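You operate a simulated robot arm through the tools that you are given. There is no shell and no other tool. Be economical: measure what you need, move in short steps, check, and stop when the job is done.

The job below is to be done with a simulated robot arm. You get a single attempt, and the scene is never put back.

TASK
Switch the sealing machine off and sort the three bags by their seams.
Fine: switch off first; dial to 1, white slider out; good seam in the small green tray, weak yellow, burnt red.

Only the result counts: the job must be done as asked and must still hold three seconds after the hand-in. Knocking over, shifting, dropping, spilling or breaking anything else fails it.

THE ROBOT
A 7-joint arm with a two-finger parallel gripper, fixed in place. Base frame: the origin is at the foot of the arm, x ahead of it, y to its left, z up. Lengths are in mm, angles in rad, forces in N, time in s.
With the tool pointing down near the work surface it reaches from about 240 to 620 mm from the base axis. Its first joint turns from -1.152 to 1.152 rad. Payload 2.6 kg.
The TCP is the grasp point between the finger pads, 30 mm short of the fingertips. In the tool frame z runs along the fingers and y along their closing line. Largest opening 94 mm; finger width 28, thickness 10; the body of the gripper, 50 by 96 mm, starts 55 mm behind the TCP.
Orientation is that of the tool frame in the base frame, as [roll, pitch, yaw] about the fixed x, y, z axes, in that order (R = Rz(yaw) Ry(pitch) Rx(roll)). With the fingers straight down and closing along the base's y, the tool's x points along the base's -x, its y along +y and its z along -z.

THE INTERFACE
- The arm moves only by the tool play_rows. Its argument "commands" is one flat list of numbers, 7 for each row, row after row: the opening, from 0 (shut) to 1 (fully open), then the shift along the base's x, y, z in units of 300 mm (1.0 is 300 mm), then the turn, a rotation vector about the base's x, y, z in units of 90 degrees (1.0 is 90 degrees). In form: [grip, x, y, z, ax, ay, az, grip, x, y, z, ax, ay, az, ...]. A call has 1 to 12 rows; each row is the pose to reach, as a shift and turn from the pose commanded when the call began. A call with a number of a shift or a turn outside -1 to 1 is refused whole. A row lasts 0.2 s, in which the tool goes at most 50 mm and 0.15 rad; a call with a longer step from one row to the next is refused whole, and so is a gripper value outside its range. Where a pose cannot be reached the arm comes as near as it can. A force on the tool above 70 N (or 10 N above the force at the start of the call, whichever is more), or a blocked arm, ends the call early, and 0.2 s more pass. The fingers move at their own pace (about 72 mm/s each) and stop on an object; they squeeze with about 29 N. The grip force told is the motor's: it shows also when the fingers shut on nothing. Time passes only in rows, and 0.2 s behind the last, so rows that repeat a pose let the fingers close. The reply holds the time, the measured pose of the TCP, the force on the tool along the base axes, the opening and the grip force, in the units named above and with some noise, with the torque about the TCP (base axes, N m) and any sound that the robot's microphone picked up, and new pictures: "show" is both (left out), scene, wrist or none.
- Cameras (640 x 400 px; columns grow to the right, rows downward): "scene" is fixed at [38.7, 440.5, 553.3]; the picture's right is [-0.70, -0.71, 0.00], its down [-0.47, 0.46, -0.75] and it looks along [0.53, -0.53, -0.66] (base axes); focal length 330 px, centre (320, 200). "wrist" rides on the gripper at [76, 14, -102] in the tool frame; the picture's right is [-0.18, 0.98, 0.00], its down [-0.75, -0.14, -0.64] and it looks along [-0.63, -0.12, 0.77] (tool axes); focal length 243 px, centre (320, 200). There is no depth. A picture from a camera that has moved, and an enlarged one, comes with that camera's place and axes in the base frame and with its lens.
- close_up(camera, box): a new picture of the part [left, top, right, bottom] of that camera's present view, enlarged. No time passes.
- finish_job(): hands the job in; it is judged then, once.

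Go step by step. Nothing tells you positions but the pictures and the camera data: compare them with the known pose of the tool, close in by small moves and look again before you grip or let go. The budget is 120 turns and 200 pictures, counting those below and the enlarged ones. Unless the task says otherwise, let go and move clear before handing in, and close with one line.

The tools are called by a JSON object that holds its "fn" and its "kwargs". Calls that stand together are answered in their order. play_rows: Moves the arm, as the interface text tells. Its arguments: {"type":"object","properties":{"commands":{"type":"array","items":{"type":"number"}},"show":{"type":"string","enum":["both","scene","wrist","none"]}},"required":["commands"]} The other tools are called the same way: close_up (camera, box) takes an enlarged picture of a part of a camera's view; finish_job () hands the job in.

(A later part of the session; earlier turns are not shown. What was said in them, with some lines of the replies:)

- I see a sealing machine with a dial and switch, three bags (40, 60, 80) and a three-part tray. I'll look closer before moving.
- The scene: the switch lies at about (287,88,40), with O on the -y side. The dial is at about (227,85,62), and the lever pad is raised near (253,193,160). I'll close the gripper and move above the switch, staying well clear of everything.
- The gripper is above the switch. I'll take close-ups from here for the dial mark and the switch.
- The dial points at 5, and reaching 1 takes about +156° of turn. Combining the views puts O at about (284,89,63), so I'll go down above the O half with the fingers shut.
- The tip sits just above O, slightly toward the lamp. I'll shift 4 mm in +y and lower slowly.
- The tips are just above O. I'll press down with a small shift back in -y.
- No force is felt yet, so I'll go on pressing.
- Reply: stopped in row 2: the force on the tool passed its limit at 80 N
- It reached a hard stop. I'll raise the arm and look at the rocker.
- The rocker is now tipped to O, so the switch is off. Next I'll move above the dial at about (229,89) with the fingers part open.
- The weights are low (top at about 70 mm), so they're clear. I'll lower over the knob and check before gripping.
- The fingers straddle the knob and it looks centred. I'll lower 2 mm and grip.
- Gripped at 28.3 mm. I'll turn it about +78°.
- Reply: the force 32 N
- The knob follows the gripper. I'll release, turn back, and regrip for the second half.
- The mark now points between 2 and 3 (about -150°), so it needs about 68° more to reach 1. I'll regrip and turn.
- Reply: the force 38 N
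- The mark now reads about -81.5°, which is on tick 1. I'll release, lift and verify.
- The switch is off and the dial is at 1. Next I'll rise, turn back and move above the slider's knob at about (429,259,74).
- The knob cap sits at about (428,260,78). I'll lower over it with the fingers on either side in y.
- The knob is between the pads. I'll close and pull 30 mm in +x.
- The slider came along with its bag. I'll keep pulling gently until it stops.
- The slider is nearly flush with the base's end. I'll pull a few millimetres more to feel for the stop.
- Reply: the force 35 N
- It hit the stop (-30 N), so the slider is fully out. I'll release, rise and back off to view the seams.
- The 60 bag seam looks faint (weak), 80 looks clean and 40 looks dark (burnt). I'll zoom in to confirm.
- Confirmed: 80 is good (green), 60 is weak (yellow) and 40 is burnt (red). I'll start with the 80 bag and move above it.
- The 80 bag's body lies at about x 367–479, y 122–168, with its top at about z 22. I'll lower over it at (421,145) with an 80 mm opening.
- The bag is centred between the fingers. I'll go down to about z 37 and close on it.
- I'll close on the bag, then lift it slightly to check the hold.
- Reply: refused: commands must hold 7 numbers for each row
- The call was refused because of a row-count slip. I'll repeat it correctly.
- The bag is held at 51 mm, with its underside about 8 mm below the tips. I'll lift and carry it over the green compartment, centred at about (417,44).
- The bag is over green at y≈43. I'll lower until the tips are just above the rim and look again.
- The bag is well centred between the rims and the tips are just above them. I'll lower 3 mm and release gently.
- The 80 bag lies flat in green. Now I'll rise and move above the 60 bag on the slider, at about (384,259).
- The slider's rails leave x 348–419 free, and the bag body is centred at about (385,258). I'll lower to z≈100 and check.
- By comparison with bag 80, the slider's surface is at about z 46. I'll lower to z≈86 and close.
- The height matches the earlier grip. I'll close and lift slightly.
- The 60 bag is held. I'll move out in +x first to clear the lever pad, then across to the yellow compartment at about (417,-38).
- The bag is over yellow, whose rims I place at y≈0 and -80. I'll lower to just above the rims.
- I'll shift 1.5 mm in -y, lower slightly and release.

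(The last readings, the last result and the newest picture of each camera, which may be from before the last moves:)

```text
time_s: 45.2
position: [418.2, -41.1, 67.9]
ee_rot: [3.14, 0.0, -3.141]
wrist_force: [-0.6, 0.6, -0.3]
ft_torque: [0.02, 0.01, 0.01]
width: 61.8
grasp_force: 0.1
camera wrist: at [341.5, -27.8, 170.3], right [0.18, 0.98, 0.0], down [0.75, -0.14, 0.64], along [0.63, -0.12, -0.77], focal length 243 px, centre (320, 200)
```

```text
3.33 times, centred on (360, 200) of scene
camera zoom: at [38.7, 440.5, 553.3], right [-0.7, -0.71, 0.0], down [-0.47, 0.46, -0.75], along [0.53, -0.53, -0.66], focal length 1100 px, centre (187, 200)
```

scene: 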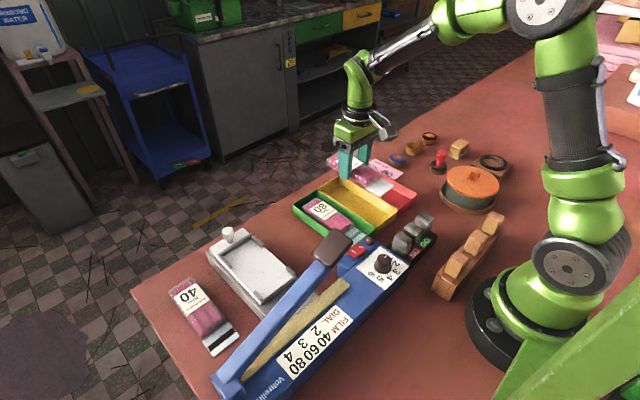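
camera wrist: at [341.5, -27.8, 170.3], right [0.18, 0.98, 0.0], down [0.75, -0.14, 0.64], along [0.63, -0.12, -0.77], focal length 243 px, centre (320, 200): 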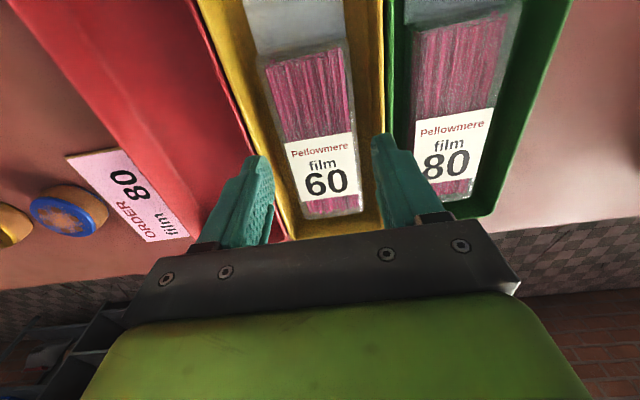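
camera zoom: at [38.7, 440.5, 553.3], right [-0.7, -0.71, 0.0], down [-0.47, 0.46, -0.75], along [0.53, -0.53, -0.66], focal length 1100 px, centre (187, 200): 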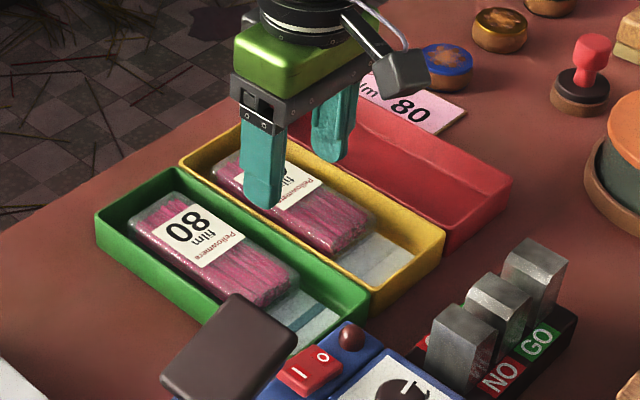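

The 60 bag is in yellow. Now I'll go to the 40 bag at about (425,375), in two legs at height.

{"fn": "play_rows", "kwargs": {"commands": [0.66, 0, 0, 0.15, 0, 0, 0, 0.66, 0, 0, 0.3, 0, 0, 0, 0.7, 0, 0.02, 0.45, 0, 0, 0, 0.75, 0, 0.16, 0.5, 0, 0, 0, 0.78, 0, 0.32, 0.5, 0, 0, 0, 0.78, 0, 0.48, 0.5, 0, 0, 0, 0.78, 0, 0.64, 0.5, 0, 0, 0, 0.78, 0, 0.8, 0.5, 0, 0, 0, 0.78, 0, 0.96, 0.5, 0, 0, 0], "show": "none"}}

{"fn": "play_rows", "kwargs": {"commands": [0.78, 0.005, 0.14, 0, 0, 0, 0, 0.78, 0.01, 0.28, 0, 0, 0, 0, 0.78, 0.02, 0.42, 0, 0, 0, 0, 0.78, 0.02, 0.42, 0, 0, 0, 0], "show": "both"}}

{"fn": "close_up", "kwargs": {"camera": "wrist", "box": [200, 0, 440, 180]}}

```text
time_s: 47.2
position: [418.8, 246.3, 216.6]
ee_rot: [-3.14, 0.001, 3.141]
wrist_force: [0.5, 0.6, -0.1]
ft_torque: [0.02, -0.02, -0.02]
width: 73.6
grasp_force: 0.0
```

```text
time_s: 48.2
position: [424.7, 371.6, 217.8]
ee_rot: [-3.141, 0.002, -3.139]
wrist_force: [0.4, 0.7, 0.1]
ft_torque: [0.0, -0.02, 0.02]
width: 73.1
grasp_force: 0.1
camera wrist: at [347.6, 386.1, 320.1], right [0.18, 0.98, 0.0], down [0.75, -0.14, 0.64], along [0.63, -0.12, -0.77], focal length 243 px, centre (320, 200)
```

scene: 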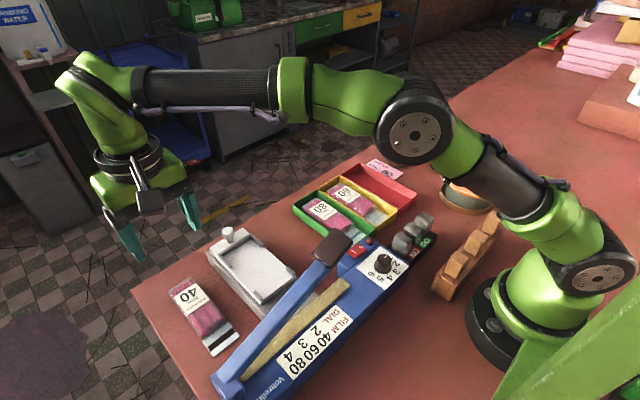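
wrist: 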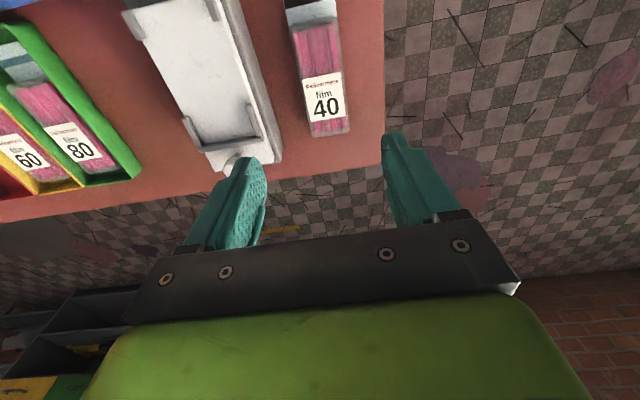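

```text
2.22 times, centred on (320, 90) of wrist
camera zoom: at [347.6, 386.1, 320.1], right [0.18, 0.98, 0.0], down [0.75, -0.14, 0.64], along [0.63, -0.12, -0.77], focal length 539 px, centre (320, 444)
```

zoom: 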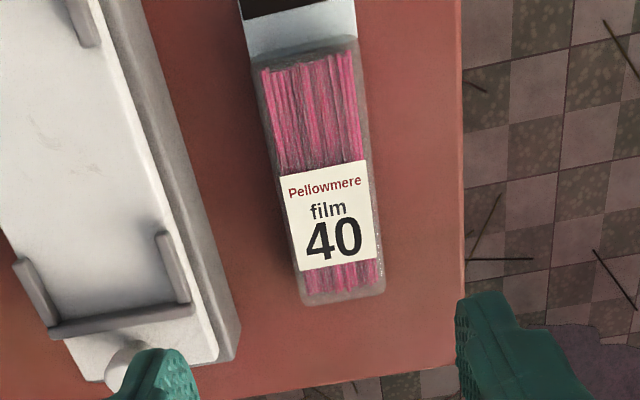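

The 40 bag's body is centred at about (424,374) and aligned with x. I'll descend in two stages.

{"fn": "play_rows", "kwargs": {"commands": [0.75, 0, 0.007, -0.15, 0, 0, 0, 0.75, 0, 0.007, -0.3, 0, 0, 0, 0.75, 0, 0.007, -0.44, 0, 0, 0, 0.75, 0, 0.007, -0.51, 0, 0, 0, 0.75, 0, 0.007, -0.51, 0, 0, 0], "show": "both"}}

```text
time_s: 49.4
position: [425.7, 374.3, 63.6]
ee_rot: [3.139, 0.001, -3.141]
wrist_force: [-0.2, -0.2, -0.7]
ft_torque: [0.01, -0.02, 0.0]
width: 70.6
grasp_force: 0.0
camera wrist: at [348.6, 388.1, 167.2], right [0.18, 0.98, 0.0], down [0.75, -0.14, 0.64], along [0.63, -0.12, -0.77], focal length 243 px, centre (320, 200)
```

scene: 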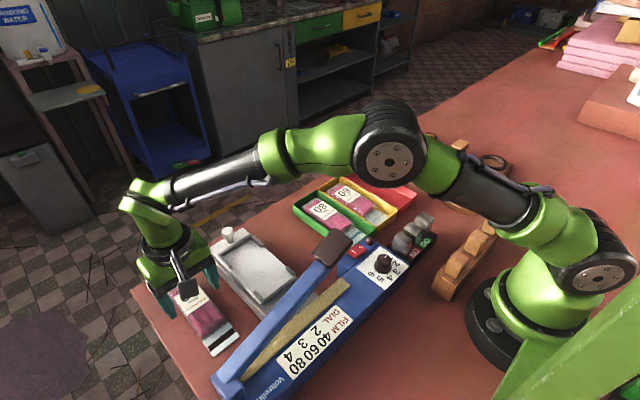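
wrist: 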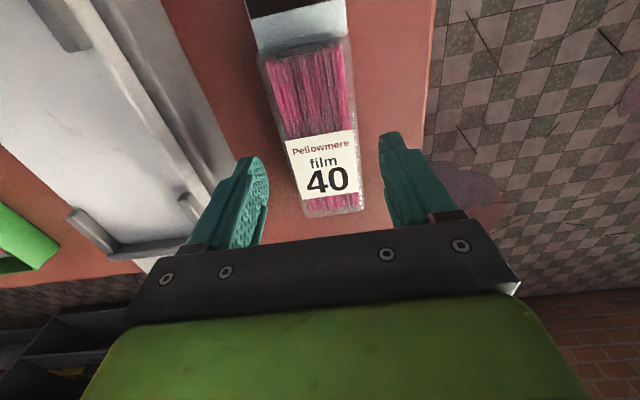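

The bag is centred. I'll lower, close and lift a little.

{"fn": "play_rows", "kwargs": {"commands": [0.72, 0, 0, -0.05, 0, 0, 0, 0.72, 0, 0, -0.087, 0, 0, 0, 0.72, 0, 0, -0.087, 0, 0, 0, 0.4, 0, 0, -0.087, 0, 0, 0, 0, 0, 0, -0.087, 0, 0, 0, 0, 0, 0, -0.087, 0, 0, 0, 0, 0, 0, -0.087, 0, 0, 0, 0, 0, 0, -0.05, 0, 0, 0, 0, 0, 0, 0.06, 0, 0, 0, 0, 0, 0, 0.2, 0, 0, 0], "show": "both"}}

```text
time_s: 51.6
position: [423.6, 374.0, 125.3]
ee_rot: [3.141, 0.002, -3.14]
wrist_force: [0.3, 0.0, -0.1]
ft_torque: [0.0, -0.02, 0.03]
width: 51.0
grasp_force: 28.7
camera wrist: at [347.6, 387.6, 228.5], right [0.18, 0.98, 0.0], down [0.75, -0.14, 0.64], along [0.63, -0.12, -0.77], focal length 243 px, centre (320, 200)
```

scene: 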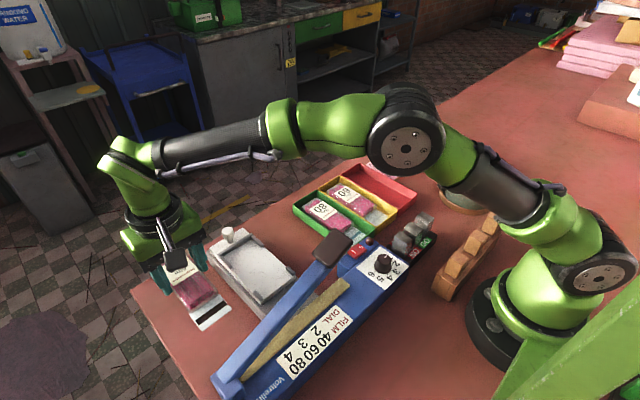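
wrist: 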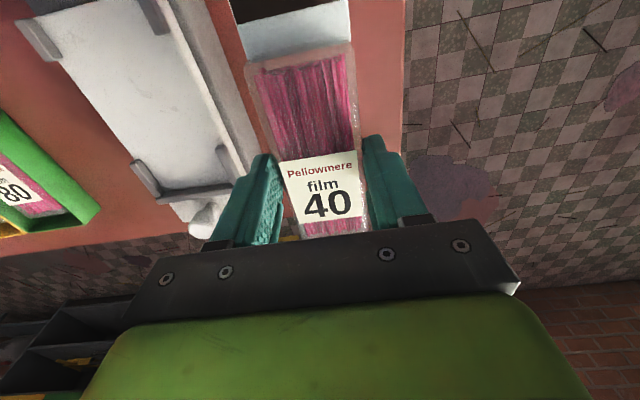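

The 40 bag is held. I'll carry it to the red compartment at about (418,-123) in two legs.

{"fn": "play_rows", "kwargs": {"commands": [0, 0, 0, 0.13, 0, 0, 0, 0, 0, -0.1, 0.18, 0, 0, 0, 0, 0, -0.25, 0.18, 0, 0, 0, 0, 0, -0.4, 0.18, 0, 0, 0, 0, 0, -0.55, 0.18, 0, 0, 0, 0, 0, -0.7, 0.18, 0, 0, 0, 0, 0, -0.85, 0.18, 0, 0, 0, 0, 0, -0.98, 0.18, 0, 0, 0], "show": "none"}}

{"fn": "play_rows", "kwargs": {"commands": [0, 0, -0.14, 0, 0, 0, 0, 0, -0.01, -0.28, 0, 0, 0, 0, 0, -0.017, -0.42, 0, 0, 0, 0, 0, -0.017, -0.56, -0.03, 0, 0, 0, 0, -0.017, -0.674, -0.09, 0, 0, 0, 0, -0.017, -0.674, -0.15, 0, 0, 0, 0, -0.017, -0.674, -0.15, 0, 0, 0], "show": "both"}}

{"fn": "close_up", "kwargs": {"camera": "wrist", "box": [180, 0, 440, 240]}}

{"fn": "close_up", "kwargs": {"camera": "scene", "box": [280, 120, 440, 250]}}

```text
time_s: 53.4
position: [423.5, 79.2, 178.2]
ee_rot: [3.139, -0.001, -3.139]
wrist_force: [0.3, 0.2, -0.5]
ft_torque: [0.0, 0.02, -0.01]
width: 50.9
grasp_force: 28.7
```

```text
time_s: 55.0
position: [418.8, -122.2, 133.6]
ee_rot: [3.139, 0.0, -3.14]
wrist_force: [-0.1, 0.3, -0.1]
ft_torque: [0.01, -0.02, 0.01]
width: 50.9
grasp_force: 29.0
camera wrist: at [343.3, -109.1, 235.8], right [0.18, 0.98, 0.0], down [0.75, -0.14, 0.64], along [0.63, -0.12, -0.77], focal length 243 px, centre (320, 200)
```

scene: 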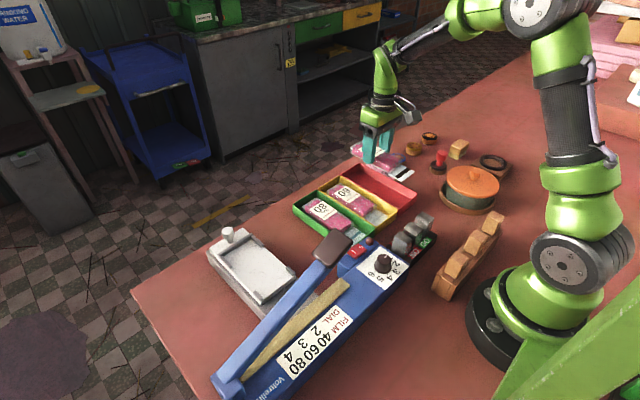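
wrist: 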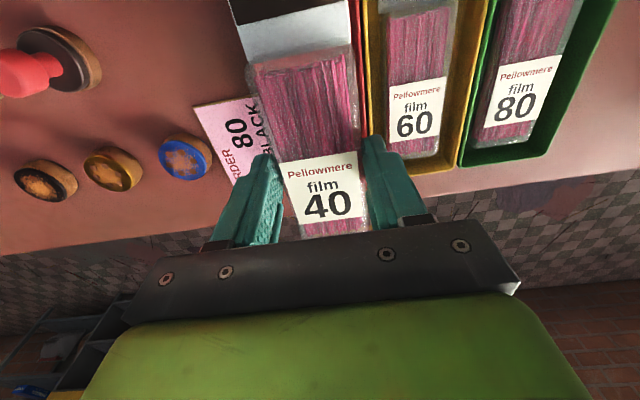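

```text
1.67 times, centred on (310, 120) of wrist
camera zoom: at [343.3, -109.1, 235.8], right [0.18, 0.98, 0.0], down [0.75, -0.14, 0.64], along [0.63, -0.12, -0.77], focal length 404 px, centre (337, 333)
```

zoom: 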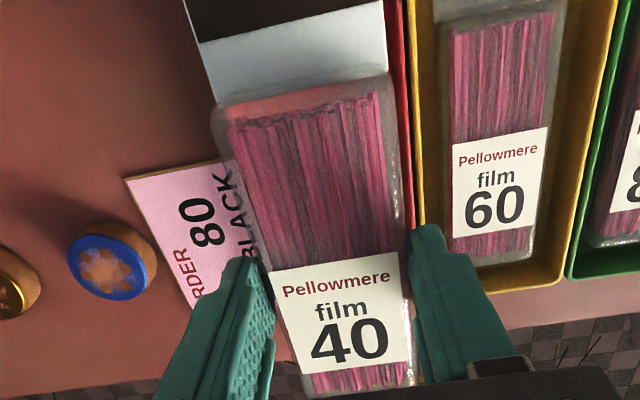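

```text
3.08 times, centred on (360, 185) of scene
camera zoom: at [38.7, 440.5, 553.3], right [-0.7, -0.71, 0.0], down [-0.47, 0.46, -0.75], along [0.53, -0.53, -0.66], focal length 1015 px, centre (197, 246)
```

zoom: 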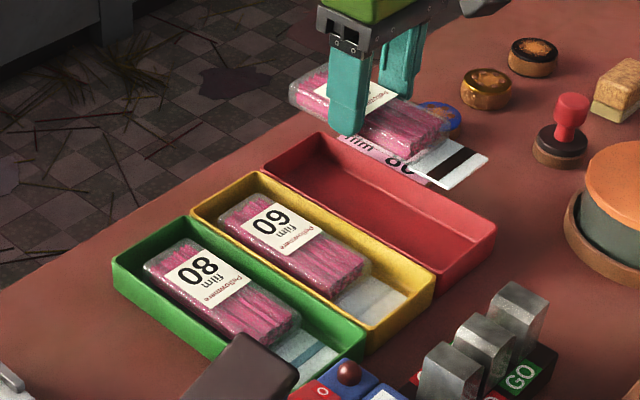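

I estimate the red tray's right rim at y≈-84. I'll shift to y≈-125, lower and compare the rim positions.

{"fn": "play_rows", "kwargs": {"commands": [0, 0, -0.01, -0.1, 0, 0, 0, 0, 0, -0.01, -0.18, 0, 0, 0, 0, 0, -0.01, -0.205, 0, 0, 0, 0, 0, -0.01, -0.205, 0, 0, 0], "show": "none"}}

{"fn": "close_up", "kwargs": {"camera": "wrist", "box": [180, 0, 440, 240]}}

{"fn": "close_up", "kwargs": {"camera": "scene", "box": [300, 130, 440, 240]}}

```text
time_s: 56.0
position: [420.1, -125.3, 70.7]
ee_rot: [3.139, 0.003, -3.14]
wrist_force: [0.2, 0.8, -1.2]
ft_torque: [0.0, -0.02, -0.01]
width: 51.1
grasp_force: 29.4
```

```text
1.67 times, centred on (310, 120) of wrist
camera zoom: at [343.2, -111.2, 174.8], right [0.18, 0.98, 0.0], down [0.75, -0.14, 0.64], along [0.63, -0.12, -0.77], focal length 404 px, centre (337, 333)
```

zoom: 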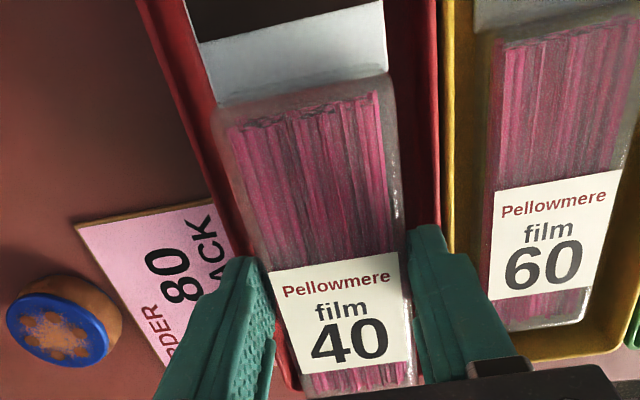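

```text
3.64 times, centred on (370, 185) of scene
camera zoom: at [38.7, 440.5, 553.3], right [-0.7, -0.71, 0.0], down [-0.47, 0.46, -0.75], along [0.53, -0.53, -0.66], focal length 1200 px, centre (138, 254)
```

zoom: 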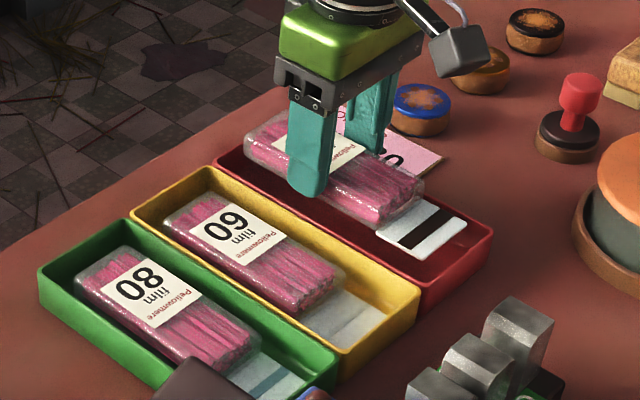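

The rims sit symmetrically, as they did for green, so I'll release.

{"fn": "play_rows", "kwargs": {"commands": [0, 0, 0, -0.009, 0, 0, 0, 0, 0, 0, -0.011, 0, 0, 0, 0.57, 0, 0, -0.011, 0, 0, 0, 0.62, 0, 0, -0.011, 0, 0, 0, 0.66, 0, 0, -0.011, 0, 0, 0, 0.66, 0, 0, -0.011, 0, 0, 0, 0.66, 0, 0, 0.1, 0, 0, 0, 0.66, 0, 0, 0.25, 0, 0, 0, 0.66, 0, 0, 0.4, 0, 0, 0, 0.66, 0, 0, 0.5, 0, 0, 0], "show": "both"}}

{"fn": "close_up", "kwargs": {"camera": "scene", "box": [280, 140, 440, 270]}}

{"fn": "close_up", "kwargs": {"camera": "scene", "box": [190, 210, 350, 340]}}

{"fn": "close_up", "kwargs": {"camera": "scene", "box": [330, 205, 430, 290]}}

```text
time_s: 58.2
position: [419.1, -125.2, 222.1]
ee_rot: [3.14, 0.001, -3.14]
wrist_force: [-0.5, -0.5, 0.1]
ft_torque: [-0.03, -0.05, -0.01]
width: 62.0
grasp_force: 0.1
camera wrist: at [343.1, -110.0, 326.0], right [0.18, 0.98, 0.0], down [0.75, -0.14, 0.64], along [0.63, -0.12, -0.77], focal length 243 px, centre (320, 200)
```

scene: 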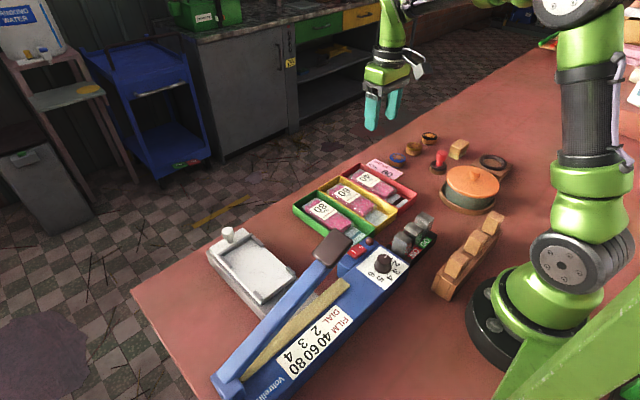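
wrist: 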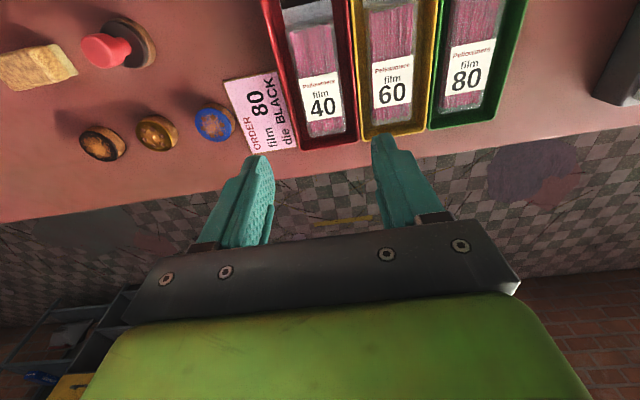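

```text
3.08 times, centred on (360, 205) of scene
camera zoom: at [38.7, 440.5, 553.3], right [-0.7, -0.71, 0.0], down [-0.47, 0.46, -0.75], along [0.53, -0.53, -0.66], focal length 1015 px, centre (197, 185)
```

zoom: 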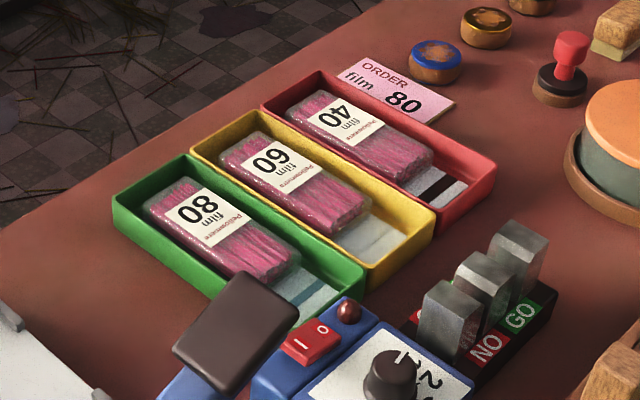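

```text
3.08 times, centred on (270, 275) of scene
camera zoom: at [38.7, 440.5, 553.3], right [-0.7, -0.71, 0.0], down [-0.47, 0.46, -0.75], along [0.53, -0.53, -0.66], focal length 1015 px, centre (474, -31)
```

zoom: 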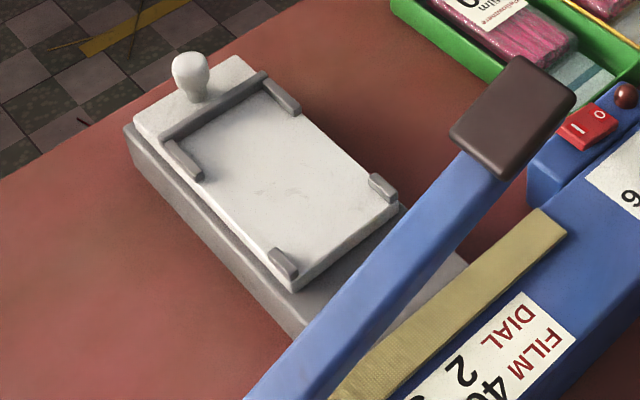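

```text
4.71 times, centred on (380, 248) of scene
camera zoom: at [38.7, 440.5, 553.3], right [-0.7, -0.71, 0.0], down [-0.47, 0.46, -0.75], along [0.53, -0.53, -0.66], focal length 1552 px, centre (38, -24)
```

zoom: 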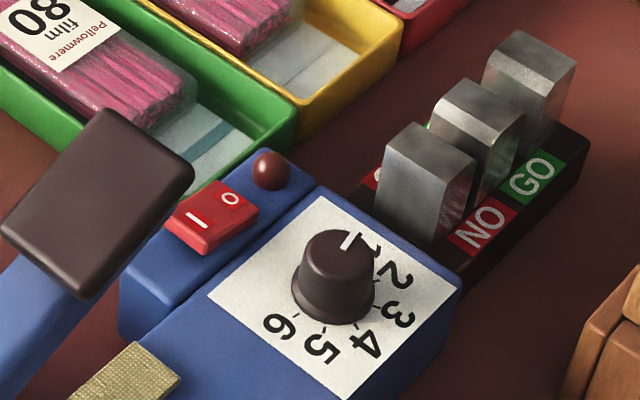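

Everything is in place: the switch is at O, the dial at 1, the slider is out, and each bag is in its tray with the arm clear. I'm handing the job in.

{"fn": "finish_job", "kwargs": {}}

```text
The job is handed in.
```

The sealing machine is switched off with the dial at 1 and the white slider out; bag 80 (good seam) is in green, 60 (weak) in yellow and 40 (burnt) in red.
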